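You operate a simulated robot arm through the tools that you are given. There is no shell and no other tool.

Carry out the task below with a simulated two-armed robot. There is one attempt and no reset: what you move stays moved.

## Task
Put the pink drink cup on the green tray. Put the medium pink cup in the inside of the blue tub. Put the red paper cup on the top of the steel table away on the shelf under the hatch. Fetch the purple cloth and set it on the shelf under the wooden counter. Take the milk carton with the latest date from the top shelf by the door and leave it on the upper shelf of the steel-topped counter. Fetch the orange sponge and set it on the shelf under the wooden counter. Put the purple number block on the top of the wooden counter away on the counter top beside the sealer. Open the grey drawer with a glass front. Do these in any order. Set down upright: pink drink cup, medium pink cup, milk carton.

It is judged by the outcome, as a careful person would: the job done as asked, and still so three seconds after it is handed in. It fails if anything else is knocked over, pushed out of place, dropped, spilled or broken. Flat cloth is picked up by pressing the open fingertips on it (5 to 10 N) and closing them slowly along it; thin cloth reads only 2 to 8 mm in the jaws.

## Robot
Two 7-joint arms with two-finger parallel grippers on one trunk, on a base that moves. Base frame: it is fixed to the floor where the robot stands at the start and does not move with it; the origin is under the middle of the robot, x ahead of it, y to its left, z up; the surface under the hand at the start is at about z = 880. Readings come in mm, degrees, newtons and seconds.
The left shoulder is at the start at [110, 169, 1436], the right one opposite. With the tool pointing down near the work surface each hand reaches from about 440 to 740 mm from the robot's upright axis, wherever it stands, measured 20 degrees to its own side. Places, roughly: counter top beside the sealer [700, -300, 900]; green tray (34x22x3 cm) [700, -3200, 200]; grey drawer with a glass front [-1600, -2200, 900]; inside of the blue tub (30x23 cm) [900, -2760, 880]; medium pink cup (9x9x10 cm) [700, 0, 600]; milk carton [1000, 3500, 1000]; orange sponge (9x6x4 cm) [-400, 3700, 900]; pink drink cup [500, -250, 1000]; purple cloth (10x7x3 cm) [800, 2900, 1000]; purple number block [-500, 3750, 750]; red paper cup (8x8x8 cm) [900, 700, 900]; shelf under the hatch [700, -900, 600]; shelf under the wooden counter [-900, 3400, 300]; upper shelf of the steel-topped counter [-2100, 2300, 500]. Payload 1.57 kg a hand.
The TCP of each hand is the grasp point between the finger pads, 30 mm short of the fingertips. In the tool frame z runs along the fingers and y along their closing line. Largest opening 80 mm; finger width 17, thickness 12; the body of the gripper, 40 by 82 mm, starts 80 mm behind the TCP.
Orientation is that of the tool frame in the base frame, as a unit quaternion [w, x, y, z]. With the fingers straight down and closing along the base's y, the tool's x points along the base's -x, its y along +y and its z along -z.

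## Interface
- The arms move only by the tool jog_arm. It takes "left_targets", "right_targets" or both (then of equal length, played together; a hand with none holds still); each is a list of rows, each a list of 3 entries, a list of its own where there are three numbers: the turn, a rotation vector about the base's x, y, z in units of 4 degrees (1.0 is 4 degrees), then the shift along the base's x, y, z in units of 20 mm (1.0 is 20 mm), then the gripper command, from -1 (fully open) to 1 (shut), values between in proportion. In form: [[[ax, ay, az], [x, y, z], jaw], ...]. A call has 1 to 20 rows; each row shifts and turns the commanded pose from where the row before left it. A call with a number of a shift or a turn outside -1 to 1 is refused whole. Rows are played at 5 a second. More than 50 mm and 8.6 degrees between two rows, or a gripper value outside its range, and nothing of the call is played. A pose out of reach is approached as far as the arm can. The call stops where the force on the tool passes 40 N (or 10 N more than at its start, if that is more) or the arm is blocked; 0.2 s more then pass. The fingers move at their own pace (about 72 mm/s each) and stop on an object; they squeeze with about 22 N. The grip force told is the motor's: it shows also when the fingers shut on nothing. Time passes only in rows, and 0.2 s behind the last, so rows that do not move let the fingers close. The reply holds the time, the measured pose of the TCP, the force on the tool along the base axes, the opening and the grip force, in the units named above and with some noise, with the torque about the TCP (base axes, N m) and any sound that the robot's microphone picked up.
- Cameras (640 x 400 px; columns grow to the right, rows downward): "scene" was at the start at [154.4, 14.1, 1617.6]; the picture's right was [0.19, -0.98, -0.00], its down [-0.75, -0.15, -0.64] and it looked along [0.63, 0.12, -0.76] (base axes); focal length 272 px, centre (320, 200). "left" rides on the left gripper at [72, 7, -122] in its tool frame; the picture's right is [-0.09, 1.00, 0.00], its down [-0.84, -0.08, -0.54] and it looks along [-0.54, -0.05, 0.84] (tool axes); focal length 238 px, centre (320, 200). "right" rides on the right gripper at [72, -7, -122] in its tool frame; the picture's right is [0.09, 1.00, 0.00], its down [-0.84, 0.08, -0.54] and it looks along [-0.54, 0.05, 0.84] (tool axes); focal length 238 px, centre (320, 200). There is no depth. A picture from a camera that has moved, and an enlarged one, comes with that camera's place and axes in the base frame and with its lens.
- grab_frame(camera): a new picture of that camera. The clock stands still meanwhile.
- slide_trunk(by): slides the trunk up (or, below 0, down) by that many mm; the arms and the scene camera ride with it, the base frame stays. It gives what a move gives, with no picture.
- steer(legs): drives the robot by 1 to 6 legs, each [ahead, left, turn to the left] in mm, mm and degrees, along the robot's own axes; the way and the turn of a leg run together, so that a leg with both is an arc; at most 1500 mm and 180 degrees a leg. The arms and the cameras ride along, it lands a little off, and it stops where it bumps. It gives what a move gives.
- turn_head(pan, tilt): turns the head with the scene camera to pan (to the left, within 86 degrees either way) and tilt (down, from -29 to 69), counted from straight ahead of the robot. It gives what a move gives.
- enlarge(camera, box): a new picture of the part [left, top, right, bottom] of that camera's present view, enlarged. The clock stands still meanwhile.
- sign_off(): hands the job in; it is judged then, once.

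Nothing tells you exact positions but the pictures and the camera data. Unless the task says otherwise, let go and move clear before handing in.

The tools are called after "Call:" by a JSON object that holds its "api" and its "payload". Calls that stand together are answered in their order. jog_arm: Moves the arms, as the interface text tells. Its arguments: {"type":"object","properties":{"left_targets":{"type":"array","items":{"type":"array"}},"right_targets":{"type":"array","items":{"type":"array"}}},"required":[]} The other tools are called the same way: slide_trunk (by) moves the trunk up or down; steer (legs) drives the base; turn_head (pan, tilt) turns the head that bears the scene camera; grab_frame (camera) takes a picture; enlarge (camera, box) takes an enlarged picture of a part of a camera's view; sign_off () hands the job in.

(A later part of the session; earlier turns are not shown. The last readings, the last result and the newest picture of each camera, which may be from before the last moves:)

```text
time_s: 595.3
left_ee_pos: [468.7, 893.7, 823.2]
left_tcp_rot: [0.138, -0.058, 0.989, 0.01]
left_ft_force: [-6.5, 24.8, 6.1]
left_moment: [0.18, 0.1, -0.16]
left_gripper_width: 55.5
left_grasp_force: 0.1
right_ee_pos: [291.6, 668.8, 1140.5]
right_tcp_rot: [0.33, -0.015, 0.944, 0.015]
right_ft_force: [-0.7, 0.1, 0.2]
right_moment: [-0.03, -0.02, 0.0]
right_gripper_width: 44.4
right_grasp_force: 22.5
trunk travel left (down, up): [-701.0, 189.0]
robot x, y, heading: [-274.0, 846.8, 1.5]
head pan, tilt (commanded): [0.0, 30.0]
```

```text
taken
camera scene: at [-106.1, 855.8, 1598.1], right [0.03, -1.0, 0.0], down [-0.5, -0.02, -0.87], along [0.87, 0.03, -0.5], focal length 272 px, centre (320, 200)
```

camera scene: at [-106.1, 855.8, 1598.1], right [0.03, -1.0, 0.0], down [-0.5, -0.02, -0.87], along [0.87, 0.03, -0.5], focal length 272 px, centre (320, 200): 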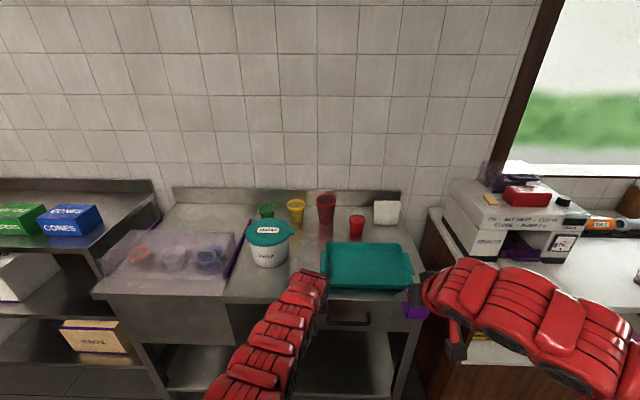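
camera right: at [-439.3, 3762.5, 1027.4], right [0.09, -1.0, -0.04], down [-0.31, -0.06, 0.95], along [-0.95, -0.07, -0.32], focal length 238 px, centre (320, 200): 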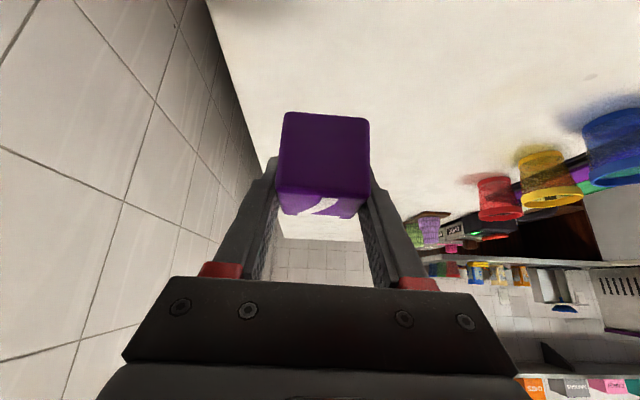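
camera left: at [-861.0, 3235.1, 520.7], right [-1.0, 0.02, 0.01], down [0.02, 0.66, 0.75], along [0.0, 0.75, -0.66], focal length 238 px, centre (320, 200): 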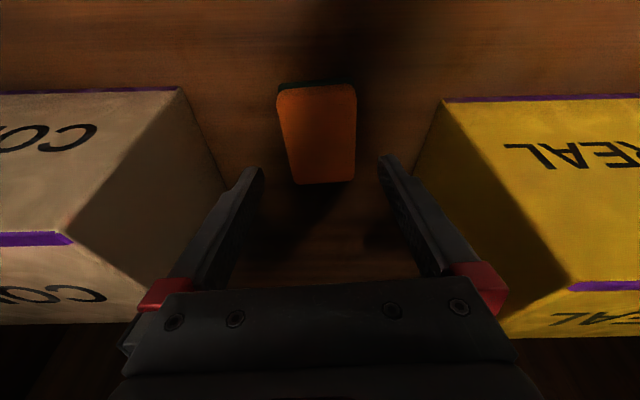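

The left hand, too low, bumped something on the front of the steel table. Looking with its camera before moving.

Call:
{"api": "grab_frame", "payload": {"camera": "left"}}

Call:
{"api": "enlarge", "payload": {"camera": "scene", "box": [240, 190, 440, 340]}}

```text
taken
camera left: at [366.3, 888.6, 921.1], right [-0.03, 1.0, 0.03], down [0.66, 0.0, 0.75], along [0.75, 0.04, -0.66], focal length 238 px, centre (320, 200)
```

left: 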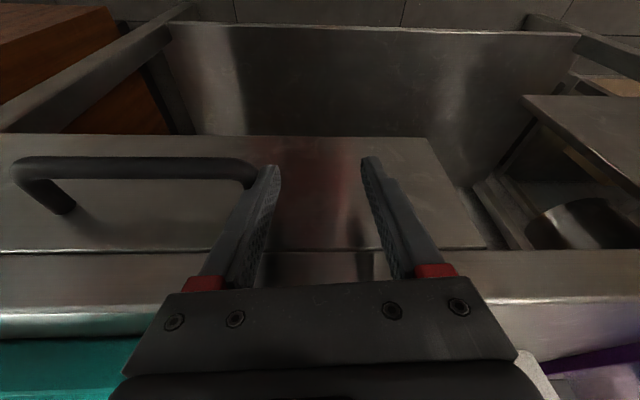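

```text
2.67 times, centred on (340, 265) of scene
camera zoom: at [-106.1, 855.8, 1598.1], right [0.03, -1.0, 0.0], down [-0.5, -0.02, -0.87], along [0.87, 0.03, -0.5], focal length 724 px, centre (267, 27)
```

zoom: 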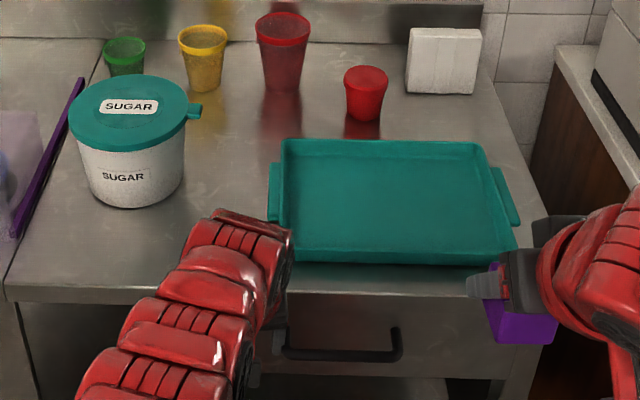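

The finger is pressed sideways against the closed drawer's handle; nothing moved. Sliding left to free it, then backing up.

Call:
{"api": "steer", "payload": {"legs": [[0, 50, 0]]}}

Call:
{"api": "steer", "payload": {"legs": [[-180, 0, 0]]}}

Call:
{"api": "grab_frame", "payload": {"camera": "scene"}}

```text
time_s: 596.2
left_ee_pos: [467.9, 938.5, 821.9]
left_tcp_rot: [0.137, -0.057, 0.989, 0.009]
left_ft_force: [-0.2, 0.6, -0.2]
left_moment: [0.0, 0.0, -0.01]
left_gripper_width: 78.0
left_grasp_force: 0.1
right_ee_pos: [292.0, 715.7, 1137.9]
right_tcp_rot: [0.33, -0.014, 0.944, 0.015]
right_ft_force: [-0.2, 0.0, -0.9]
right_moment: [0.02, 0.01, -0.04]
right_gripper_width: 44.5
right_grasp_force: 22.0
trunk travel left (down, up): [-701.0, 189.0]
robot x, y, heading: [-277.9, 897.4, 1.6]
head pan, tilt (commanded): [0.0, 30.0]
```

```text
time_s: 597.8
left_ee_pos: [288.1, 934.2, 822.3]
left_tcp_rot: [0.137, -0.058, 0.989, 0.01]
left_ft_force: [0.5, -0.9, -0.1]
left_moment: [0.04, 0.02, 0.0]
left_gripper_width: 77.8
left_grasp_force: 0.1
right_ee_pos: [113.3, 710.4, 1136.2]
right_tcp_rot: [0.33, -0.015, 0.944, 0.017]
right_ft_force: [-0.7, 0.5, 0.5]
right_moment: [0.0, 0.01, 0.0]
right_gripper_width: 44.5
right_grasp_force: 21.5
trunk travel left (down, up): [-701.0, 189.0]
robot x, y, heading: [-457.3, 892.5, 2.0]
head pan, tilt (commanded): [0.0, 30.0]
```

```text
taken
camera scene: at [-285.2, 896.4, 1597.8], right [0.03, -1.0, 0.0], down [-0.5, -0.02, -0.87], along [0.87, 0.03, -0.5], focal length 272 px, centre (320, 200)
```

scene: 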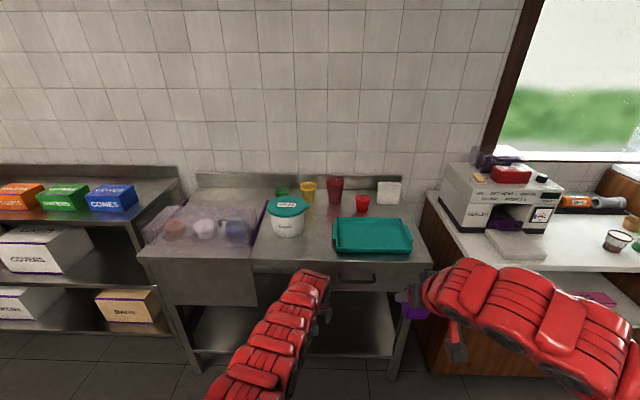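

Nothing was displaced. Raising the left hand, setting it to ~52° tilt, and straightening the heading.

Call:
{"api": "steer", "payload": {"legs": [[0, 0, -1.9]]}}

Call:
{"api": "jog_arm", "payload": {"left_targets": [[[0, -1, -0.3], [0, 0, 0.9], -1], [[0, -1, -0.3], [0, 0, 0.9], -1], [[0, -1, -0.3], [0, 0, 0.9], -1], [[0, -1, -0.3], [0, 0, 0.9], -1], [[0, -1, -0.2], [0, 0, 0.9], -1], [[0, -0.5, 0], [0, 0, 0.9], -1], [[0, 0, 0], [0, 0, 0.9], -1], [[0, 0, 0], [0, 0, 0.9], -1], [[0, 0, 0], [0, 0, 0.9], -1], [[0, 0, 0], [0, 0, 0.9], -1], [[0, 0, 0], [0, 0, 0.9], -1]]}}

Call:
{"api": "turn_head", "payload": {"pan": 0, "tilt": 30}}

Call:
{"api": "enlarge", "payload": {"camera": "scene", "box": [250, 160, 430, 280]}}

Call:
{"api": "grab_frame", "payload": {"camera": "left"}}

```text
time_s: 598.5
left_ee_pos: [289.9, 911.0, 822.7]
left_tcp_rot: [0.138, -0.041, 0.99, 0.007]
left_ft_force: [-0.3, -0.3, 0.1]
left_moment: [-0.01, -0.01, -0.02]
left_gripper_width: 78.0
left_grasp_force: 0.0
right_ee_pos: [106.3, 692.4, 1138.0]
right_tcp_rot: [0.329, 0.0, 0.944, 0.01]
right_ft_force: [0.0, 0.4, -1.0]
right_moment: [-0.01, -0.02, 0.01]
right_gripper_width: 44.7
right_grasp_force: 22.4
trunk travel left (down, up): [-701.0, 189.0]
robot x, y, heading: [-453.4, 892.0, -0.2]
head pan, tilt (commanded): [0.0, 30.0]
```

```text
time_s: 600.9
left_ee_pos: [291.1, 910.3, 1021.8]
left_tcp_rot: [0.324, 0.006, 0.946, -0.007]
left_ft_force: [0.1, -0.5, -1.2]
left_moment: [0.0, 0.01, -0.01]
left_gripper_width: 80.0
left_grasp_force: 0.1
right_ee_pos: [106.4, 693.2, 1137.8]
right_tcp_rot: [0.331, 0.0, 0.944, 0.011]
right_ft_force: [-0.9, 0.6, -0.6]
right_moment: [0.02, 0.0, 0.0]
right_gripper_width: 44.6
right_grasp_force: 21.9
trunk travel left (down, up): [-701.0, 189.0]
robot x, y, heading: [-453.1, 892.3, -0.3]
head pan, tilt (commanded): [0.0, 30.0]
```

```text
time_s: 601.5
left_ee_pos: [289.5, 909.0, 1019.9]
left_tcp_rot: [0.324, 0.006, 0.946, -0.006]
left_ft_force: [-0.5, -0.2, -0.9]
left_moment: [0.02, 0.03, 0.06]
left_gripper_width: 79.8
left_grasp_force: 0.1
right_ee_pos: [106.2, 692.7, 1137.9]
right_tcp_rot: [0.33, 0.0, 0.944, 0.011]
right_ft_force: [-0.6, -0.9, -0.4]
right_moment: [0.0, -0.01, 0.0]
right_gripper_width: 44.3
right_grasp_force: 21.8
trunk travel left (down, up): [-701.0, 189.0]
robot x, y, heading: [-454.7, 889.0, 0.2]
head pan, tilt (commanded): [0.0, 30.0]
```

```text
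3.33 times, centred on (340, 220) of scene
camera zoom: at [-285.0, 891.0, 1597.9], right [0.0, -1.0, 0.0], down [-0.5, 0.0, -0.87], along [0.87, 0.0, -0.5], focal length 905 px, centre (253, 133)
```

zoom: 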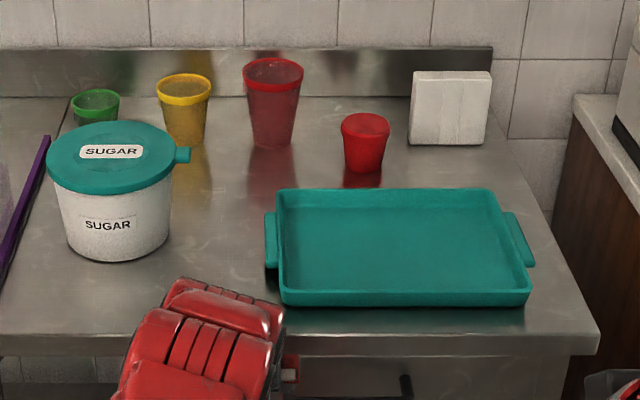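

```text
taken
camera left: at [158.6, 919.6, 1073.1], right [0.09, 0.99, 0.05], down [0.33, -0.07, 0.94], along [0.94, -0.07, -0.33], focal length 238 px, centre (320, 200)
```

left: 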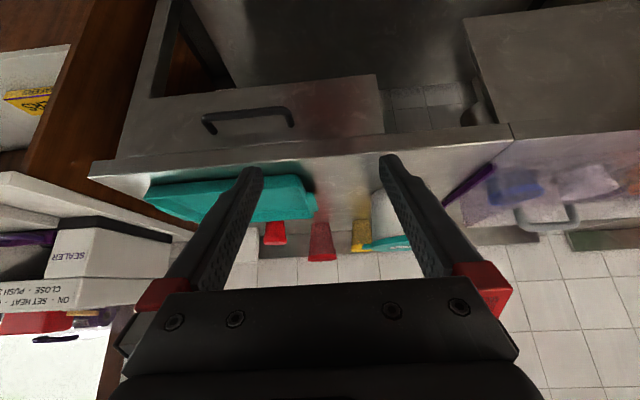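

The small red cup is at ≈[878, 722], ~70 mm tall, standing behind the teal tray. Lowering the trunk, raising the left hand above the table, and moving in.

Call:
{"api": "slide_trunk", "payload": {"by": -150}}

Call:
{"api": "jog_arm", "payload": {"left_targets": [[[0, 0, 0], [0.2, 0, 0.9], -1], [[0, 0, 0], [0.2, 0, 0.9], -1], [[0, 0, 0], [0.2, 0, 0.9], -1], [[0, 0, 0], [0.2, 0, 0.9], -1], [[0, 0, 0], [0.2, 0, 0.9], -1], [[0, 0, 0], [0.2, 0, 0.9], -1], [[0, 0, 0], [0.2, 0, 0.9], -1]]}}

Call:
{"api": "steer", "payload": {"legs": [[0, -227, 0], [300, 0, 0]]}}

Call:
{"api": "grab_frame", "payload": {"camera": "left"}}

Call:
{"api": "grab_frame", "payload": {"camera": "scene"}}

```text
time_s: 603.3
left_ee_pos: [290.3, 911.3, 871.0]
left_tcp_rot: [0.323, 0.006, 0.946, -0.006]
left_ft_force: [-0.3, -0.5, 0.7]
left_moment: [0.01, 0.02, 0.01]
left_gripper_width: 80.1
left_grasp_force: 0.1
right_ee_pos: [106.5, 692.8, 988.7]
right_tcp_rot: [0.331, -0.001, 0.944, 0.011]
right_ft_force: [0.0, 1.0, -0.5]
right_moment: [0.01, 0.02, -0.01]
right_gripper_width: 44.4
right_grasp_force: 22.3
trunk travel left (down, up): [-551.0, 339.0]
robot x, y, heading: [-454.0, 893.0, -0.2]
head pan, tilt (commanded): [0.0, 30.0]
```

```text
time_s: 604.9
left_ee_pos: [318.3, 911.2, 996.3]
left_tcp_rot: [0.324, 0.006, 0.946, -0.006]
left_ft_force: [-0.5, 0.8, 0.9]
left_moment: [0.01, -0.02, 0.0]
left_gripper_width: 79.9
left_grasp_force: 0.1
right_ee_pos: [106.2, 692.5, 988.0]
right_tcp_rot: [0.33, 0.001, 0.944, 0.01]
right_ft_force: [0.3, 0.4, 0.5]
right_moment: [0.02, 0.01, -0.01]
right_gripper_width: 44.4
right_grasp_force: 22.4
trunk travel left (down, up): [-551.0, 339.0]
robot x, y, heading: [-452.1, 894.8, -0.2]
head pan, tilt (commanded): [0.0, 30.0]
```

```text
time_s: 608.2
left_ee_pos: [613.9, 692.9, 995.4]
left_tcp_rot: [0.324, 0.004, 0.946, -0.006]
left_ft_force: [-0.2, 0.4, -0.3]
left_moment: [0.01, 0.01, 0.01]
left_gripper_width: 80.2
left_grasp_force: 0.0
right_ee_pos: [402.1, 473.7, 987.6]
right_tcp_rot: [0.33, -0.002, 0.944, 0.011]
right_ft_force: [-0.6, -0.1, -0.1]
right_moment: [0.0, -0.01, -0.03]
right_gripper_width: 44.5
right_grasp_force: 22.0
trunk travel left (down, up): [-551.0, 339.0]
robot x, y, heading: [-160.4, 672.8, 0.3]
head pan, tilt (commanded): [0.0, 30.0]
```

```text
taken
camera left: at [482.1, 702.0, 1048.9], right [0.08, 1.0, 0.05], down [0.33, -0.07, 0.94], along [0.94, -0.06, -0.33], focal length 238 px, centre (320, 200)
```

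left: 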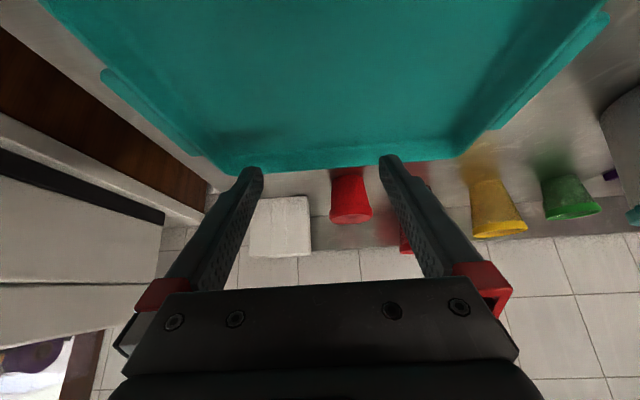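

```text
taken
camera scene: at [10.3, 670.4, 1447.8], right [0.0, -1.0, 0.0], down [-0.5, 0.0, -0.87], along [0.87, 0.0, -0.5], focal length 272 px, centre (320, 200)
```

scene: 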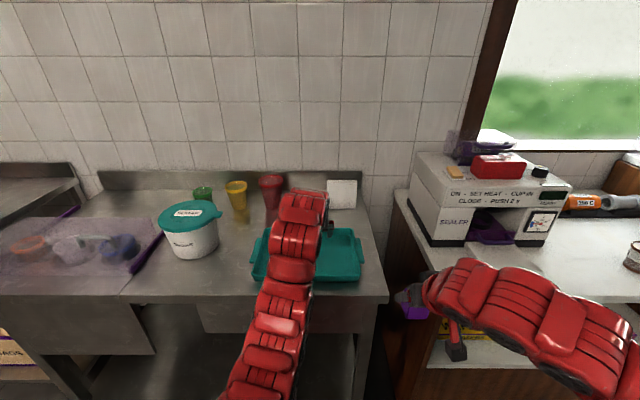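

Cup centre refined to ≈[867, 730], base z≈868, top z≈939. Driving forward 180 mm and aligning in y.

Call:
{"api": "steer", "payload": {"legs": [[180, 0, 0]]}}

Call:
{"api": "jog_arm", "payload": {"left_targets": [[[0, 0, 0], [0, 0.9, 0], -1], [[0, 0, 0], [0, 0.9, 0], -1]]}}

Call:
{"api": "grab_frame", "payload": {"camera": "left"}}

```text
time_s: 609.7
left_ee_pos: [795.5, 691.8, 995.6]
left_tcp_rot: [0.324, 0.006, 0.946, -0.007]
left_ft_force: [0.9, 0.2, -0.3]
left_moment: [-0.03, -0.01, 0.02]
left_gripper_width: 80.1
left_grasp_force: 0.0
right_ee_pos: [583.4, 473.0, 986.6]
right_tcp_rot: [0.33, -0.001, 0.944, 0.011]
right_ft_force: [-0.8, -0.6, -0.2]
right_moment: [0.01, 0.04, -0.04]
right_gripper_width: 44.3
right_grasp_force: 21.4
trunk travel left (down, up): [-551.0, 339.0]
robot x, y, heading: [22.5, 671.0, 0.0]
head pan, tilt (commanded): [0.0, 30.0]
```

```text
time_s: 610.3
left_ee_pos: [795.3, 729.5, 997.3]
left_tcp_rot: [0.323, 0.004, 0.946, -0.005]
left_ft_force: [-0.5, 0.3, -1.0]
left_moment: [0.0, -0.02, 0.04]
left_gripper_width: 80.1
left_grasp_force: 0.1
right_ee_pos: [583.1, 474.3, 988.5]
right_tcp_rot: [0.33, -0.001, 0.944, 0.011]
right_ft_force: [-0.1, 0.0, -0.5]
right_moment: [0.02, 0.02, 0.03]
right_gripper_width: 44.5
right_grasp_force: 22.1
trunk travel left (down, up): [-551.0, 339.0]
robot x, y, heading: [23.0, 668.6, 0.1]
head pan, tilt (commanded): [0.0, 30.0]
```

```text
taken
camera left: at [663.6, 737.9, 1049.5], right [0.09, 1.0, 0.05], down [0.33, -0.07, 0.94], along [0.94, -0.06, -0.33], focal length 238 px, centre (320, 200)
```

left: 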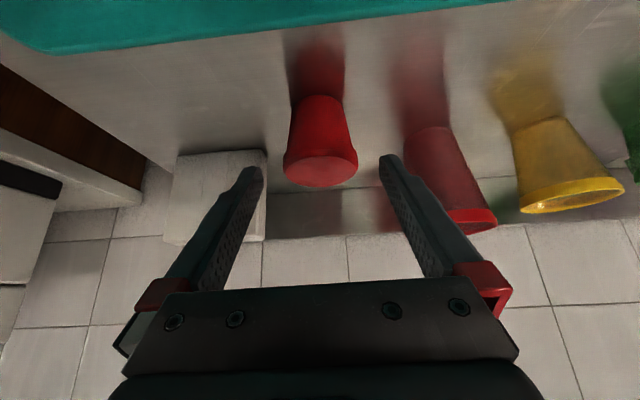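

Well aligned. Descending along the tool axis around the cup.

Call:
{"api": "jog_arm", "payload": {"left_targets": [[[0, 0, 0], [0.73, -0.03, -0.9], -1], [[0, 0, 0], [0.73, -0.03, -0.9], -1], [[0, 0, 0], [0.73, -0.03, -0.9], -1]]}}

Call:
{"api": "grab_frame", "payload": {"camera": "left"}}

```text
time_s: 611.1
left_ee_pos: [838.2, 726.9, 943.0]
left_tcp_rot: [0.325, 0.005, 0.946, -0.006]
left_ft_force: [0.4, -0.1, 0.1]
left_moment: [-0.01, -0.01, 0.03]
left_gripper_width: 79.9
left_grasp_force: 0.1
right_ee_pos: [582.6, 474.4, 987.2]
right_tcp_rot: [0.33, -0.002, 0.944, 0.012]
right_ft_force: [0.1, -0.7, -0.1]
right_moment: [0.01, 0.01, 0.0]
right_gripper_width: 44.3
right_grasp_force: 21.5
trunk travel left (down, up): [-551.0, 339.0]
robot x, y, heading: [18.2, 672.7, 0.2]
head pan, tilt (commanded): [0.0, 30.0]
```

```text
taken
camera left: at [706.7, 735.7, 994.8], right [0.09, 1.0, 0.05], down [0.33, -0.07, 0.94], along [0.94, -0.06, -0.33], focal length 238 px, centre (320, 200)
```

left: 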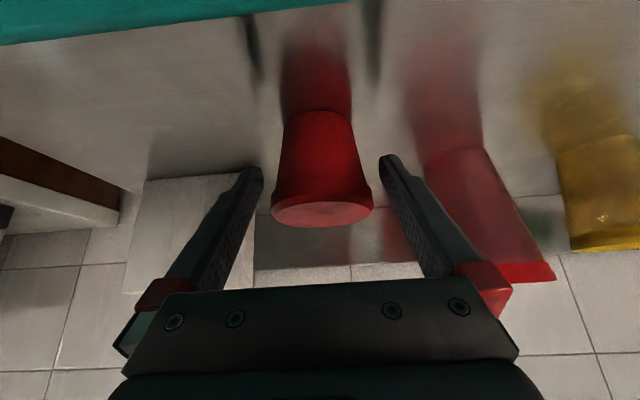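

Call:
{"api": "jog_arm", "payload": {"left_targets": [[[0, 0, 0], [0.73, 0, -0.85], -1], [[0, 0, 0], [0.73, 0, -0.85], -1], [[0, 0, 0], [0, 0, 0], -1]]}}

Call:
{"api": "grab_frame", "payload": {"camera": "left"}}

```text
time_s: 611.9
left_ee_pos: [868.4, 726.2, 909.3]
left_tcp_rot: [0.324, 0.004, 0.946, -0.006]
left_ft_force: [-0.5, -0.3, 1.4]
left_moment: [0.07, 0.01, -0.03]
left_gripper_width: 79.7
left_grasp_force: 0.0
right_ee_pos: [583.0, 472.4, 988.2]
right_tcp_rot: [0.33, -0.001, 0.944, 0.012]
right_ft_force: [-0.6, 0.0, -0.4]
right_moment: [-0.01, -0.02, 0.02]
right_gripper_width: 44.3
right_grasp_force: 22.1
trunk travel left (down, up): [-551.0, 339.0]
robot x, y, heading: [22.3, 673.8, 0.2]
head pan, tilt (commanded): [0.0, 30.0]
```

```text
taken
camera left: at [736.1, 735.3, 961.8], right [0.09, 1.0, 0.05], down [0.33, -0.07, 0.94], along [0.94, -0.07, -0.33], focal length 238 px, centre (320, 200)
```

left: 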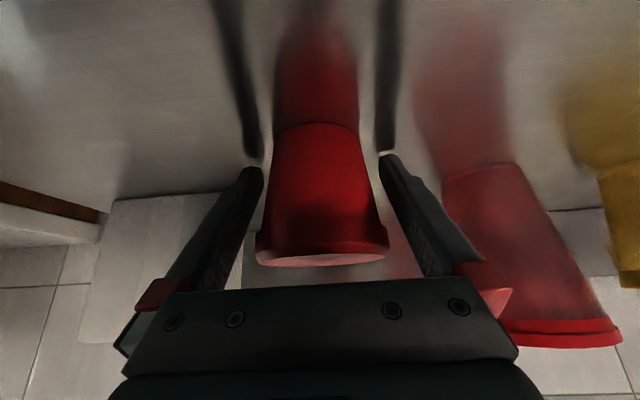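

Fingertips are just at the table. Raising 8 mm and closing.

Call:
{"api": "jog_arm", "payload": {"left_targets": [[[0, 0, 0], [0, 0, 0.4], -1], [[0, 0, 0], [0, 0, 0], -0.8], [[0, 0, 0], [0, 0, 0], -0.65], [[0, 0, 0], [0, 0, 0], -0.5], [[0, 0, 0], [0, 0, 0], -0.3], [[0, 0, 0], [0, 0, 0], 0], [[0, 0, 0], [0, 0, 0], 0]]}}

Call:
{"api": "jog_arm", "payload": {"left_targets": [[[0, 0, 0], [0, 0, 0.3], 0], [[0, 0, 0], [-0.1, 0, 0.6], 0], [[0, 0, 0], [-0.2, 0, 0.8], 0], [[0, 0, 0], [-0.3, 0, 0.9], 0], [[0, 0, 0], [-0.3, 0, 0.9], 0], [[0, 0, 0], [-0.3, 0, 0.9], 0]]}}

Call:
{"api": "grab_frame", "payload": {"camera": "left"}}

```text
time_s: 613.5
left_ee_pos: [867.5, 727.0, 917.2]
left_tcp_rot: [0.323, 0.005, 0.946, -0.006]
left_ft_force: [0.0, -0.8, 0.6]
left_moment: [0.02, -0.03, 0.0]
left_gripper_width: 69.1
left_grasp_force: 21.8
right_ee_pos: [582.4, 473.7, 988.5]
right_tcp_rot: [0.329, -0.001, 0.944, 0.011]
right_ft_force: [-0.7, -0.2, 0.2]
right_moment: [-0.03, -0.02, 0.0]
right_gripper_width: 44.7
right_grasp_force: 21.7
trunk travel left (down, up): [-551.0, 339.0]
robot x, y, heading: [20.7, 672.7, 0.1]
head pan, tilt (commanded): [0.0, 30.0]
```

```text
time_s: 614.9
left_ee_pos: [842.0, 727.5, 1005.7]
left_tcp_rot: [0.324, 0.005, 0.946, -0.007]
left_ft_force: [-0.3, 0.0, -1.8]
left_moment: [0.01, 0.0, 0.02]
left_gripper_width: 68.5
left_grasp_force: 21.8
right_ee_pos: [581.3, 474.0, 986.9]
right_tcp_rot: [0.33, -0.001, 0.944, 0.011]
right_ft_force: [0.2, -0.3, -0.5]
right_moment: [-0.05, -0.05, 0.01]
right_gripper_width: 44.4
right_grasp_force: 21.8
trunk travel left (down, up): [-551.0, 339.0]
robot x, y, heading: [21.2, 671.3, 0.2]
head pan, tilt (commanded): [0.0, 30.0]
```

```text
taken
camera left: at [710.4, 736.5, 1058.5], right [0.09, 1.0, 0.05], down [0.33, -0.07, 0.94], along [0.94, -0.07, -0.33], focal length 238 px, centre (320, 200)
```

left: 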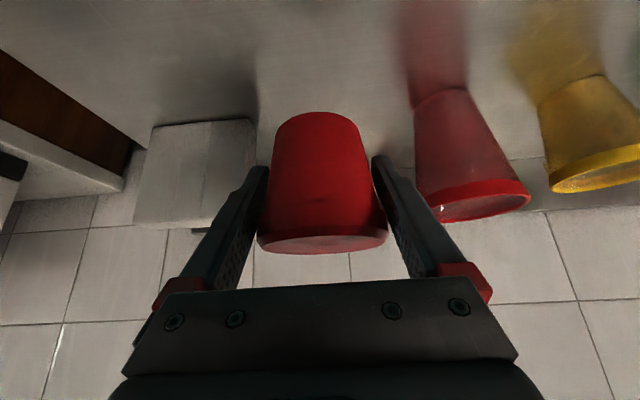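

Red cup secured. Backing away from the steel table and retracting the left hand.

Call:
{"api": "steer", "payload": {"legs": [[-450, 0, 0]]}}

Call:
{"api": "jog_arm", "payload": {"left_targets": [[[0, 0, 0], [-0.5, 0, 0], 0], [[0, 0, 0], [-0.9, 0, 0], 0], [[0, 0, 0], [-0.9, 0, 0], 0], [[0, 0, 0], [-0.9, 0, 0], 0], [[0, 0, 0], [-0.9, 0, 0], 0], [[0, 0, 0], [-0.9, 0, 0], 0], [[0, 0, 0], [-0.9, 0, 0], 0], [[0, 0, 0], [-0.9, 0, 0], 0], [[0, 0, 0], [-0.9, 0, 0], 0], [[0, 0, 0], [-0.7, 0, 0], 0]]}}

Call:
{"api": "steer", "payload": {"legs": [[0, -600, 0]]}}

Call:
{"api": "grab_frame", "payload": {"camera": "scene"}}

```text
time_s: 617.6
left_ee_pos: [398.5, 726.8, 1005.2]
left_tcp_rot: [0.324, 0.004, 0.946, -0.006]
left_ft_force: [-0.3, 0.5, -1.6]
left_moment: [0.02, 0.01, 0.04]
left_gripper_width: 68.9
left_grasp_force: 22.1
right_ee_pos: [139.9, 472.9, 987.5]
right_tcp_rot: [0.33, -0.002, 0.944, 0.012]
right_ft_force: [-0.2, -0.6, -0.3]
right_moment: [0.0, -0.03, -0.02]
right_gripper_width: 44.2
right_grasp_force: 21.8
trunk travel left (down, up): [-551.0, 339.0]
robot x, y, heading: [-420.8, 668.9, 0.5]
head pan, tilt (commanded): [0.0, 30.0]
```

```text
time_s: 619.8
left_ee_pos: [232.2, 727.9, 1005.9]
left_tcp_rot: [0.324, 0.003, 0.946, -0.004]
left_ft_force: [0.4, -0.9, -1.9]
left_moment: [-0.01, -0.01, -0.02]
left_gripper_width: 68.7
left_grasp_force: 22.0
right_ee_pos: [139.8, 474.0, 988.6]
right_tcp_rot: [0.33, -0.002, 0.944, 0.011]
right_ft_force: [0.6, 0.3, -0.4]
right_moment: [0.0, 0.02, -0.01]
right_gripper_width: 44.4
right_grasp_force: 21.8
trunk travel left (down, up): [-551.0, 339.0]
robot x, y, heading: [-418.6, 666.1, 0.0]
head pan, tilt (commanded): [0.0, 30.0]
```

```text
time_s: 623.2
left_ee_pos: [236.8, 134.2, 1004.7]
left_tcp_rot: [0.324, -0.002, 0.946, -0.005]
left_ft_force: [0.3, -0.4, -2.4]
left_moment: [0.02, 0.01, 0.02]
left_gripper_width: 68.9
left_grasp_force: 21.8
right_ee_pos: [149.2, -121.0, 987.4]
right_tcp_rot: [0.33, -0.009, 0.944, 0.015]
right_ft_force: [-0.2, 0.0, -0.7]
right_moment: [0.02, 0.02, 0.02]
right_gripper_width: 44.4
right_grasp_force: 22.0
trunk travel left (down, up): [-551.0, 339.0]
robot x, y, heading: [-415.7, 68.2, 0.9]
head pan, tilt (commanded): [0.0, 30.0]
```

```text
taken
camera scene: at [-246.1, 70.7, 1447.8], right [0.02, -1.0, 0.0], down [-0.5, -0.01, -0.87], along [0.87, 0.01, -0.5], focal length 272 px, centre (320, 200)
```

scene: 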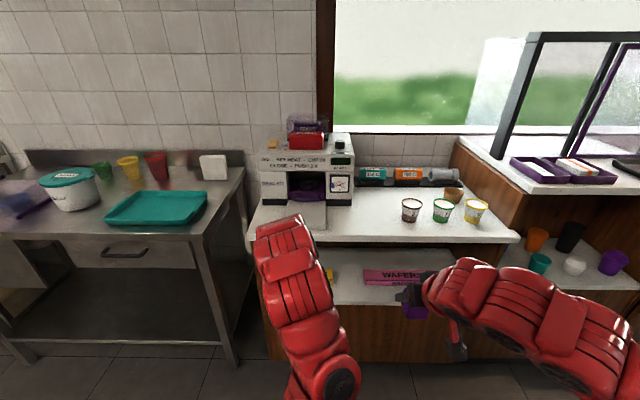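

Call:
{"api": "enlarge", "payload": {"camera": "scene", "box": [330, 150, 510, 260]}}

Call:
{"api": "grab_frame", "payload": {"camera": "right"}}

```text
3.56 times, centred on (420, 205) of scene
camera zoom: at [-246.1, 70.7, 1447.8], right [0.02, -1.0, 0.0], down [-0.5, -0.01, -0.87], along [0.87, 0.01, -0.5], focal length 966 px, centre (-36, 182)
```

zoom: 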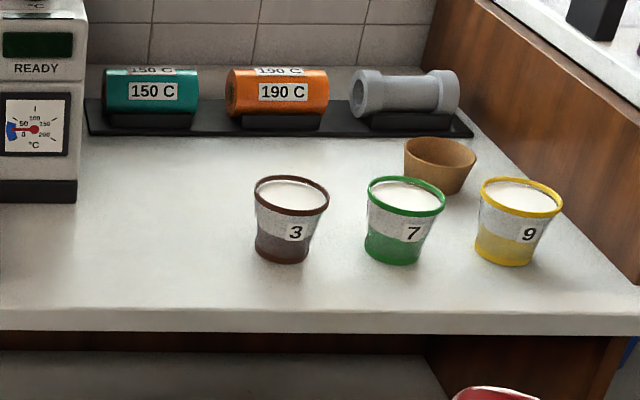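

```text
taken
camera right: at [17.3, -131.5, 1037.1], right [-0.1, 0.99, -0.04], down [0.32, 0.07, 0.95], along [0.94, 0.08, -0.32], focal length 238 px, centre (320, 200)
```

right: 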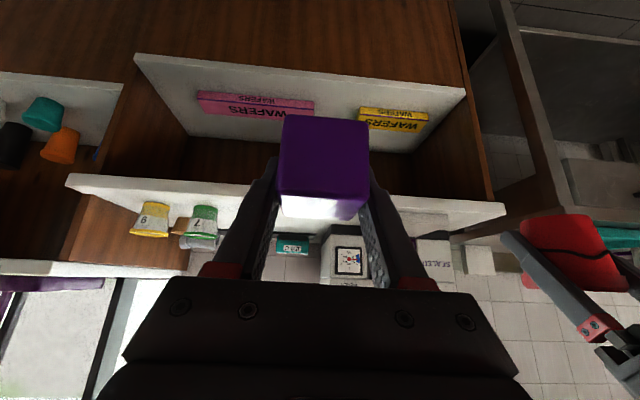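

Free spot for the block: ≈[650, −140], between the sealer and cup 3. Straightening heading, driving forward 250, and extending the right hand.

Call:
{"api": "steer", "payload": {"legs": [[0, 0, -0.8], [250, 0, 0]]}}

Call:
{"api": "jog_arm", "payload": {"right_targets": [[[0, 0, 0], [0.6, 0, 0.2], 0.6], [[0, 0, 0], [0.9, 0, 0.2], 0.6], [[0, 0, 0], [0.9, 0, 0.2], 0.6], [[0, 0, 0], [0.9, 0, 0], 0.6], [[0, 0, 0], [0.9, 0, 0], 0.6], [[0, 0, 0], [0.9, 0, 0], 0.6], [[0, 0, 0], [0.9, 0, 0], 0.6], [[0, 0, 0], [0.9, 0, 0], 0.6], [[0, 0, 0], [0.9, 0, 0], 0.6], [[0, 0, 0], [0.9, 0, 0], 0.6], [[0, 0, 0], [0.9, 0, 0], 0.6], [[0, 0, 0], [0.9, 0, 0], 0.6]]}}

Call:
{"api": "grab_frame", "payload": {"camera": "right"}}

Call:
{"api": "grab_frame", "payload": {"camera": "scene"}}

```text
time_s: 625.4
left_ee_pos: [489.9, 126.4, 1004.5]
left_tcp_rot: [0.325, 0.005, 0.946, -0.007]
left_ft_force: [-0.4, -0.9, -1.6]
left_moment: [0.02, 0.02, 0.0]
left_gripper_width: 68.9
left_grasp_force: 21.7
right_ee_pos: [396.9, -128.4, 987.2]
right_tcp_rot: [0.33, -0.002, 0.944, 0.012]
right_ft_force: [0.7, 0.1, -1.3]
right_moment: [0.01, -0.01, 0.0]
right_gripper_width: 44.5
right_grasp_force: 22.1
trunk travel left (down, up): [-551.0, 339.0]
robot x, y, heading: [-163.2, 73.2, 0.3]
head pan, tilt (commanded): [0.0, 30.0]
```

```text
time_s: 628.0
left_ee_pos: [489.8, 126.0, 1004.9]
left_tcp_rot: [0.324, 0.003, 0.946, -0.005]
left_ft_force: [1.4, -0.6, -1.6]
left_moment: [0.0, -0.02, 0.0]
left_gripper_width: 68.8
left_grasp_force: 21.9
right_ee_pos: [608.4, -128.8, 999.7]
right_tcp_rot: [0.329, -0.001, 0.944, 0.01]
right_ft_force: [0.7, 0.4, -1.2]
right_moment: [-0.02, 0.01, 0.0]
right_gripper_width: 44.2
right_grasp_force: 21.9
trunk travel left (down, up): [-551.0, 339.0]
robot x, y, heading: [-164.8, 69.2, 0.1]
head pan, tilt (commanded): [0.0, 30.0]
```

```text
taken
camera right: at [477.1, -136.9, 1048.5], right [-0.08, 1.0, -0.04], down [0.32, 0.06, 0.95], along [0.94, 0.06, -0.32], focal length 238 px, centre (320, 200)
```

right: 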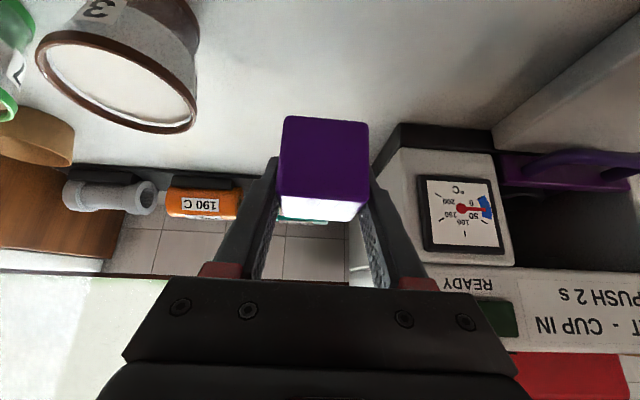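

```text
taken
camera scene: at [6.3, 69.5, 1447.7], right [0.0, -1.0, 0.0], down [-0.5, 0.0, -0.87], along [0.87, 0.0, -0.5], focal length 272 px, centre (320, 200)
```

scene: 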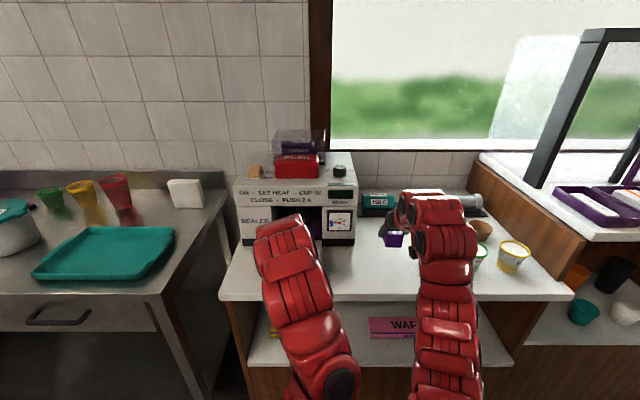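

Call:
{"api": "jog_arm", "payload": {"right_targets": [[[0, 0, 0], [0.5, 0, -0.7], 0.6], [[0, 0, 0], [0.5, 0, -0.8], 0.6], [[0, 0, 0], [0.4, 0, -0.8], 0.6], [[0, 0, 0], [0.4, 0, -0.8], 0.6]]}}

Call:
{"api": "grab_frame", "payload": {"camera": "right"}}

```text
time_s: 629.0
left_ee_pos: [488.8, 126.0, 1005.1]
left_tcp_rot: [0.324, 0.005, 0.946, -0.006]
left_ft_force: [-0.5, -0.5, -0.9]
left_moment: [-0.02, 0.03, 0.02]
left_gripper_width: 68.5
left_grasp_force: 22.1
right_ee_pos: [643.9, -127.7, 937.3]
right_tcp_rot: [0.33, -0.001, 0.944, 0.011]
right_ft_force: [-0.4, -0.2, -0.1]
right_moment: [0.0, -0.01, 0.04]
right_gripper_width: 44.4
right_grasp_force: 21.8
trunk travel left (down, up): [-551.0, 339.0]
robot x, y, heading: [-165.3, 68.4, 0.1]
head pan, tilt (commanded): [0.0, 30.0]
```

```text
taken
camera right: at [512.3, -136.8, 987.2], right [-0.08, 1.0, -0.04], down [0.32, 0.06, 0.95], along [0.94, 0.06, -0.32], focal length 238 px, centre (320, 200)
```

right: 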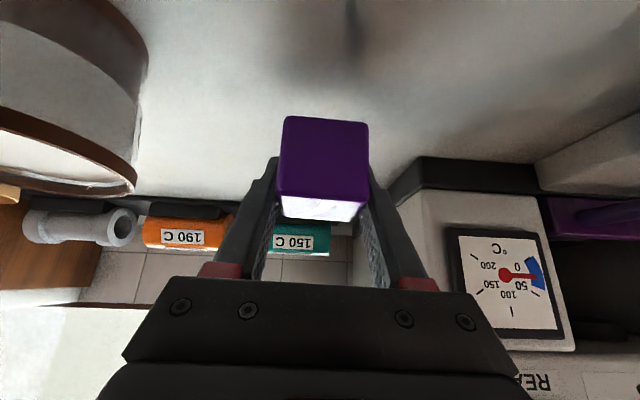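

Call:
{"api": "jog_arm", "payload": {"right_targets": [[[0, 0, 0], [0, 0, -0.5], 0.6], [[0, 0, 0], [0, 0, -0.4], 0.6]]}}

Call:
{"api": "jog_arm", "payload": {"right_targets": [[[0, 0, 0], [0, 0, -0.25], 0.6]]}}

```text
time_s: 629.5
left_ee_pos: [488.9, 126.2, 1005.4]
left_tcp_rot: [0.324, 0.004, 0.946, -0.006]
left_ft_force: [-0.2, 0.3, -0.8]
left_moment: [-0.05, 0.02, -0.01]
left_gripper_width: 68.8
left_grasp_force: 22.2
right_ee_pos: [644.5, -126.8, 920.4]
right_tcp_rot: [0.331, -0.001, 0.944, 0.01]
right_ft_force: [-0.2, -0.1, -1.5]
right_moment: [0.03, 0.01, 0.01]
right_gripper_width: 44.5
right_grasp_force: 21.7
trunk travel left (down, up): [-551.0, 339.0]
robot x, y, heading: [-165.5, 70.5, -0.1]
head pan, tilt (commanded): [0.0, 30.0]
```

```text
time_s: 630.0
left_ee_pos: [489.3, 126.4, 1005.0]
left_tcp_rot: [0.324, 0.005, 0.946, -0.006]
left_ft_force: [-0.8, 0.5, -2.0]
left_moment: [-0.03, -0.05, 0.01]
left_gripper_width: 69.0
left_grasp_force: 22.3
right_ee_pos: [642.3, -126.0, 914.8]
right_tcp_rot: [0.331, -0.001, 0.944, 0.011]
right_ft_force: [-0.3, 0.4, -0.9]
right_moment: [0.01, 0.02, 0.02]
right_gripper_width: 44.6
right_grasp_force: 22.4
trunk travel left (down, up): [-551.0, 339.0]
robot x, y, heading: [-159.9, 67.9, -0.3]
head pan, tilt (commanded): [0.0, 30.0]
```

Call:
{"api": "jog_arm", "payload": {"right_targets": [[[0, 0, 0], [0, 0, -0.2], 0.6]]}}

Call:
{"api": "jog_arm", "payload": {"right_targets": [[[0, 0, 0], [0, 0, -0.15], 0.6]]}}

```text
time_s: 630.4
left_ee_pos: [489.9, 126.1, 1005.2]
left_tcp_rot: [0.325, 0.006, 0.946, -0.006]
left_ft_force: [-0.5, -0.5, -1.9]
left_moment: [0.02, 0.0, 0.0]
left_gripper_width: 69.1
left_grasp_force: 22.3
right_ee_pos: [643.3, -126.5, 911.7]
right_tcp_rot: [0.33, -0.001, 0.944, 0.012]
right_ft_force: [-0.2, -1.1, -1.3]
right_moment: [-0.03, -0.02, 0.0]
right_gripper_width: 44.4
right_grasp_force: 21.5
trunk travel left (down, up): [-551.0, 339.0]
robot x, y, heading: [-166.3, 66.8, 0.4]
head pan, tilt (commanded): [0.0, 30.0]
```

```text
time_s: 630.8
left_ee_pos: [489.8, 127.0, 1005.5]
left_tcp_rot: [0.324, 0.005, 0.946, -0.007]
left_ft_force: [-0.1, -0.5, -1.7]
left_moment: [-0.01, 0.0, 0.01]
left_gripper_width: 68.8
left_grasp_force: 21.3
right_ee_pos: [643.3, -126.3, 910.1]
right_tcp_rot: [0.332, -0.002, 0.943, 0.011]
right_ft_force: [2.9, -0.1, 10.6]
right_moment: [-0.23, 0.29, 0.05]
right_gripper_width: 44.7
right_grasp_force: 21.9
trunk travel left (down, up): [-551.0, 339.0]
robot x, y, heading: [-163.7, 71.8, 0.2]
head pan, tilt (commanded): [0.0, 30.0]
```

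Contact. Releasing the block and retreating up along the tool axis.

Call:
{"api": "jog_arm", "payload": {"right_targets": [[[0, 0, 0], [0, 0, 0.08], 0.6], [[0, 0, 0], [0, 0, 0], -0.2], [[0, 0, 0], [0, 0, 0], -0.4], [[0, 0, 0], [0, 0, 0], -0.6], [[0, 0, 0], [0, 0, 0], -0.6]]}}

Call:
{"api": "jog_arm", "payload": {"right_targets": [[[0, 0, 0], [-0.3, 0, 0.4], -0.6], [[0, 0, 0], [-0.6, 0, 0.78], -0.6], [[0, 0, 0], [-0.6, 0, 0.78], -0.6], [[0, 0, 0], [-0.6, 0, 0.78], -0.6], [[0, 0, 0], [-0.6, 0, 0.78], -0.6], [[0, 0, 0], [-0.8, 0, 0.5], -0.6], [[0, 0, 0], [-0.9, 0, 0], -0.6], [[0, 0, 0], [-0.9, 0, 0], -0.6], [[0, 0, 0], [-0.9, 0, 0], -0.6]]}}

Call:
{"api": "grab_frame", "payload": {"camera": "right"}}

Call:
{"api": "grab_frame", "payload": {"camera": "scene"}}

```text
time_s: 632.0
left_ee_pos: [489.9, 126.7, 1006.4]
left_tcp_rot: [0.324, 0.004, 0.946, -0.006]
left_ft_force: [-1.1, 0.2, -1.1]
left_moment: [0.01, -0.02, -0.05]
left_gripper_width: 68.7
left_grasp_force: 22.2
right_ee_pos: [642.6, -126.8, 908.8]
right_tcp_rot: [0.33, -0.001, 0.944, 0.01]
right_ft_force: [-1.5, 2.1, 3.1]
right_moment: [-0.07, 0.06, 0.01]
right_gripper_width: 62.0
right_grasp_force: 0.0
trunk travel left (down, up): [-551.0, 339.0]
robot x, y, heading: [-163.7, 70.3, 0.3]
head pan, tilt (commanded): [0.0, 30.0]
```

```text
time_s: 634.0
left_ee_pos: [488.3, 126.5, 1005.3]
left_tcp_rot: [0.324, 0.005, 0.946, -0.005]
left_ft_force: [0.9, -0.4, -1.9]
left_moment: [-0.01, -0.02, -0.04]
left_gripper_width: 68.9
left_grasp_force: 22.5
right_ee_pos: [518.4, -128.0, 990.2]
right_tcp_rot: [0.331, -0.001, 0.944, 0.011]
right_ft_force: [0.8, 0.1, 0.1]
right_moment: [0.02, 0.01, -0.02]
right_gripper_width: 63.8
right_grasp_force: 0.0
trunk travel left (down, up): [-551.0, 339.0]
robot x, y, heading: [-164.0, 71.2, 0.3]
head pan, tilt (commanded): [0.0, 30.0]
```

```text
taken
camera right: at [387.1, -136.9, 1039.1], right [-0.08, 1.0, -0.04], down [0.32, 0.06, 0.95], along [0.95, 0.07, -0.32], focal length 238 px, centre (320, 200)
```

right: 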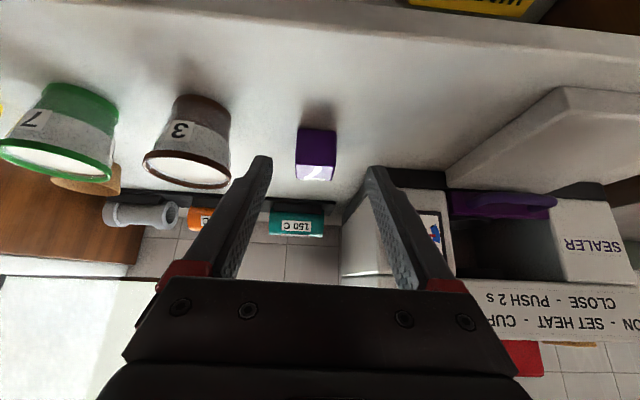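

```text
taken
camera scene: at [5.3, 68.8, 1447.9], right [0.0, -1.0, 0.0], down [-0.5, 0.0, -0.87], along [0.87, 0.0, -0.5], focal length 272 px, centre (320, 200)
```

scene: 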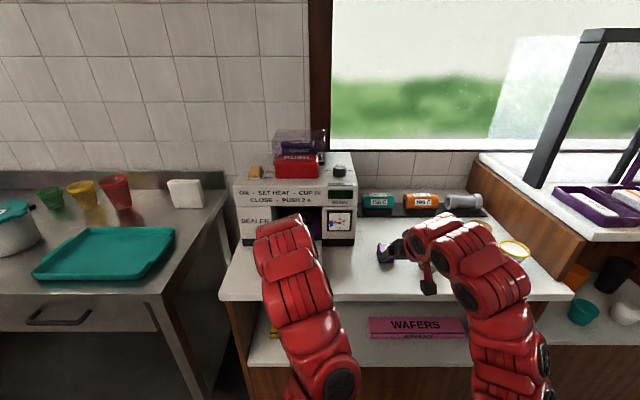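

The block stands beside the sealer. Now the red cup: backing up and moving to the hatch shelf.

Call:
{"api": "steer", "payload": {"legs": [[-280, 0, 0], [0, -880, 0]]}}

Call:
{"api": "slide_trunk", "payload": {"by": -250}}

Call:
{"api": "turn_head", "payload": {"pan": 0, "tilt": 30}}

Call:
{"api": "grab_frame", "payload": {"camera": "scene"}}

```text
time_s: 640.2
left_ee_pos: [209.6, -752.6, 1005.8]
left_tcp_rot: [0.324, 0.004, 0.946, -0.006]
left_ft_force: [0.3, -0.2, -1.3]
left_moment: [-0.02, 0.04, -0.01]
left_gripper_width: 68.9
left_grasp_force: 21.9
right_ee_pos: [239.7, -1007.0, 988.7]
right_tcp_rot: [0.33, -0.002, 0.944, 0.012]
right_ft_force: [0.6, 0.1, -0.7]
right_moment: [0.02, 0.03, 0.02]
right_gripper_width: 64.0
right_grasp_force: 0.1
trunk travel left (down, up): [-551.0, 339.0]
robot x, y, heading: [-442.0, -810.2, -0.3]
head pan, tilt (commanded): [0.0, 30.0]
```

```text
time_s: 642.8
left_ee_pos: [209.9, -751.9, 755.4]
left_tcp_rot: [0.323, 0.003, 0.946, -0.005]
left_ft_force: [0.5, -0.8, -1.8]
left_moment: [-0.02, -0.01, 0.02]
left_gripper_width: 68.6
left_grasp_force: 21.6
right_ee_pos: [239.5, -1006.1, 739.1]
right_tcp_rot: [0.33, -0.002, 0.944, 0.011]
right_ft_force: [0.0, 0.4, 0.5]
right_moment: [0.0, 0.01, 0.0]
right_gripper_width: 63.9
right_grasp_force: 0.0
trunk travel left (down, up): [-301.0, 589.0]
robot x, y, heading: [-441.8, -809.9, 0.1]
head pan, tilt (commanded): [0.0, 30.0]
```

```text
time_s: 643.4
left_ee_pos: [209.6, -752.1, 754.1]
left_tcp_rot: [0.324, 0.004, 0.946, -0.006]
left_ft_force: [-0.2, 0.2, -1.6]
left_moment: [-0.03, 0.02, 0.01]
left_gripper_width: 68.8
left_grasp_force: 22.1
right_ee_pos: [240.2, -1006.2, 739.6]
right_tcp_rot: [0.33, -0.002, 0.944, 0.011]
right_ft_force: [0.7, -0.2, -0.1]
right_moment: [-0.01, 0.01, -0.01]
right_gripper_width: 64.1
right_grasp_force: 0.1
trunk travel left (down, up): [-301.0, 589.0]
robot x, y, heading: [-446.0, -814.5, -0.0]
head pan, tilt (commanded): [0.0, 30.0]
```

```text
taken
camera scene: at [-274.1, -810.8, 1197.8], right [0.0, -1.0, 0.0], down [-0.5, 0.0, -0.87], along [0.87, 0.0, -0.5], focal length 272 px, centre (320, 200)
```

scene: 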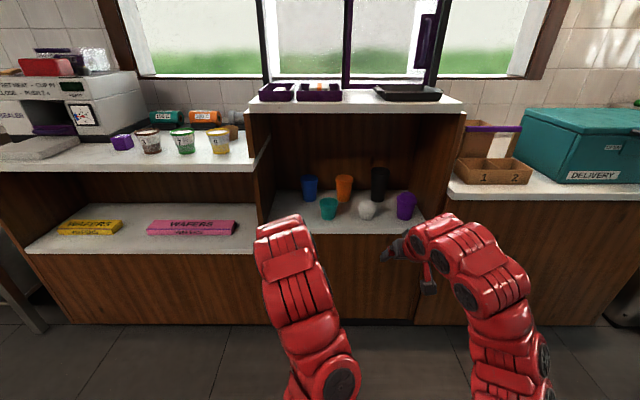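

Call:
{"api": "enlarge", "payload": {"camera": "scene", "box": [240, 80, 480, 250]}}

Call:
{"api": "grab_frame", "payload": {"camera": "left"}}

```text
2.35 times, centred on (360, 165) of scene
camera zoom: at [-274.1, -810.8, 1197.8], right [0.0, -1.0, 0.0], down [-0.5, 0.0, -0.87], along [0.87, 0.0, -0.5], focal length 639 px, centre (226, 282)
```

zoom: 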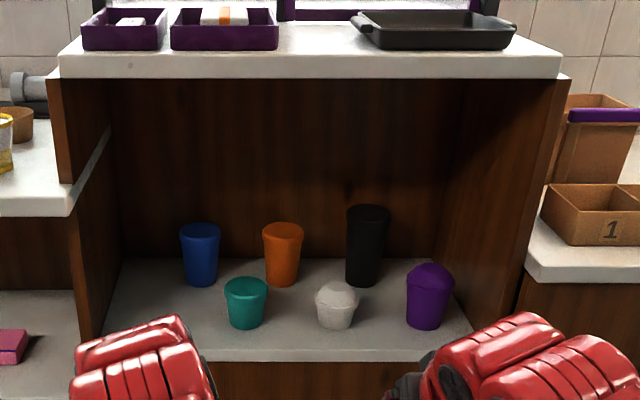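

```text
taken
camera left: at [78.1, -743.7, 807.7], right [0.08, 1.0, 0.05], down [0.33, -0.07, 0.94], along [0.94, -0.06, -0.33], focal length 238 px, centre (320, 200)
```

left: 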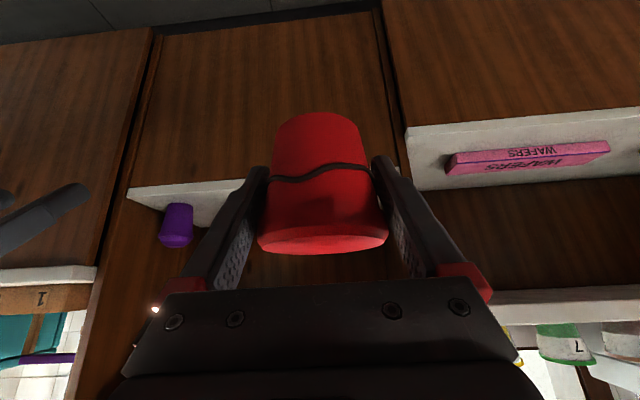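

Shelf under the hatch: z≈630, two staggered rows of cups; the front-left slot ≈[575, −708] is free. Moving in.

Call:
{"api": "steer", "payload": {"legs": [[190, 0, 0]]}}

Call:
{"api": "jog_arm", "payload": {"left_targets": [[[0, 0, 0], [0, 0.8, -0.5], 0], [[0, 0, 0], [0, 0.8, -0.5], 0], [[0, 0, 0], [0.5, 0.6, -0.3], 0], [[0, 0, 0], [0.8, 0, 0], 0], [[0, 0, 0], [0.8, 0, 0], 0]]}}

Call:
{"api": "grab_frame", "payload": {"camera": "left"}}

Call:
{"api": "grab_frame", "payload": {"camera": "scene"}}

```text
time_s: 644.9
left_ee_pos: [396.6, -751.5, 755.2]
left_tcp_rot: [0.323, 0.004, 0.946, -0.006]
left_ft_force: [1.2, 0.3, -2.5]
left_moment: [0.0, 0.03, -0.01]
left_gripper_width: 68.8
left_grasp_force: 21.7
right_ee_pos: [426.3, -1006.7, 738.6]
right_tcp_rot: [0.33, -0.003, 0.944, 0.012]
right_ft_force: [-0.3, 0.8, -0.2]
right_moment: [0.0, 0.0, -0.03]
right_gripper_width: 64.2
right_grasp_force: 0.1
trunk travel left (down, up): [-301.0, 589.0]
robot x, y, heading: [-259.0, -807.7, 0.0]
head pan, tilt (commanded): [0.0, 30.0]
```

```text
time_s: 646.1
left_ee_pos: [438.2, -708.5, 728.8]
left_tcp_rot: [0.325, 0.003, 0.946, -0.005]
left_ft_force: [-0.1, 0.6, -1.3]
left_moment: [-0.02, 0.0, 0.0]
left_gripper_width: 69.2
left_grasp_force: 21.8
right_ee_pos: [425.5, -1005.9, 739.2]
right_tcp_rot: [0.331, -0.003, 0.944, 0.011]
right_ft_force: [-0.3, -0.5, -0.5]
right_moment: [0.02, 0.0, 0.02]
right_gripper_width: 63.8
right_grasp_force: 0.0
trunk travel left (down, up): [-301.0, 589.0]
robot x, y, heading: [-256.7, -812.9, 0.3]
head pan, tilt (commanded): [0.0, 30.0]
```

```text
taken
camera left: at [306.3, -699.3, 781.0], right [0.08, 1.0, 0.05], down [0.33, -0.07, 0.94], along [0.94, -0.06, -0.33], focal length 238 px, centre (320, 200)
```

left: 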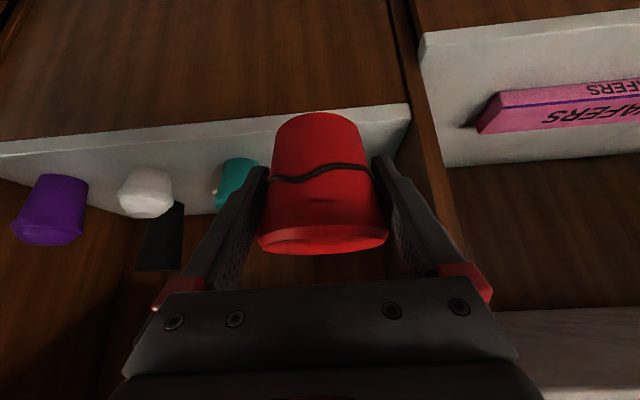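

```text
taken
camera scene: at [-87.5, -810.0, 1197.8], right [0.0, -1.0, 0.0], down [-0.5, 0.0, -0.87], along [0.87, 0.0, -0.5], focal length 272 px, centre (320, 200)
```

scene: 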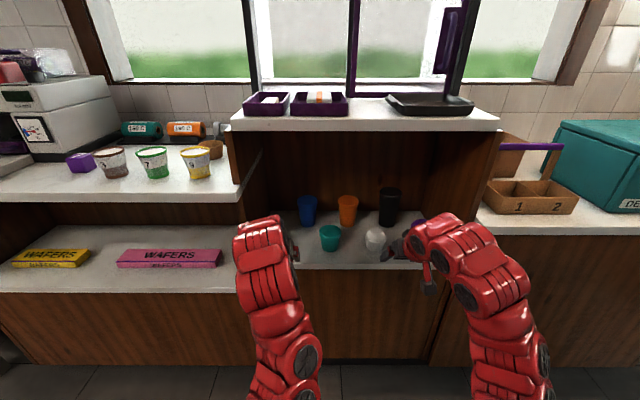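

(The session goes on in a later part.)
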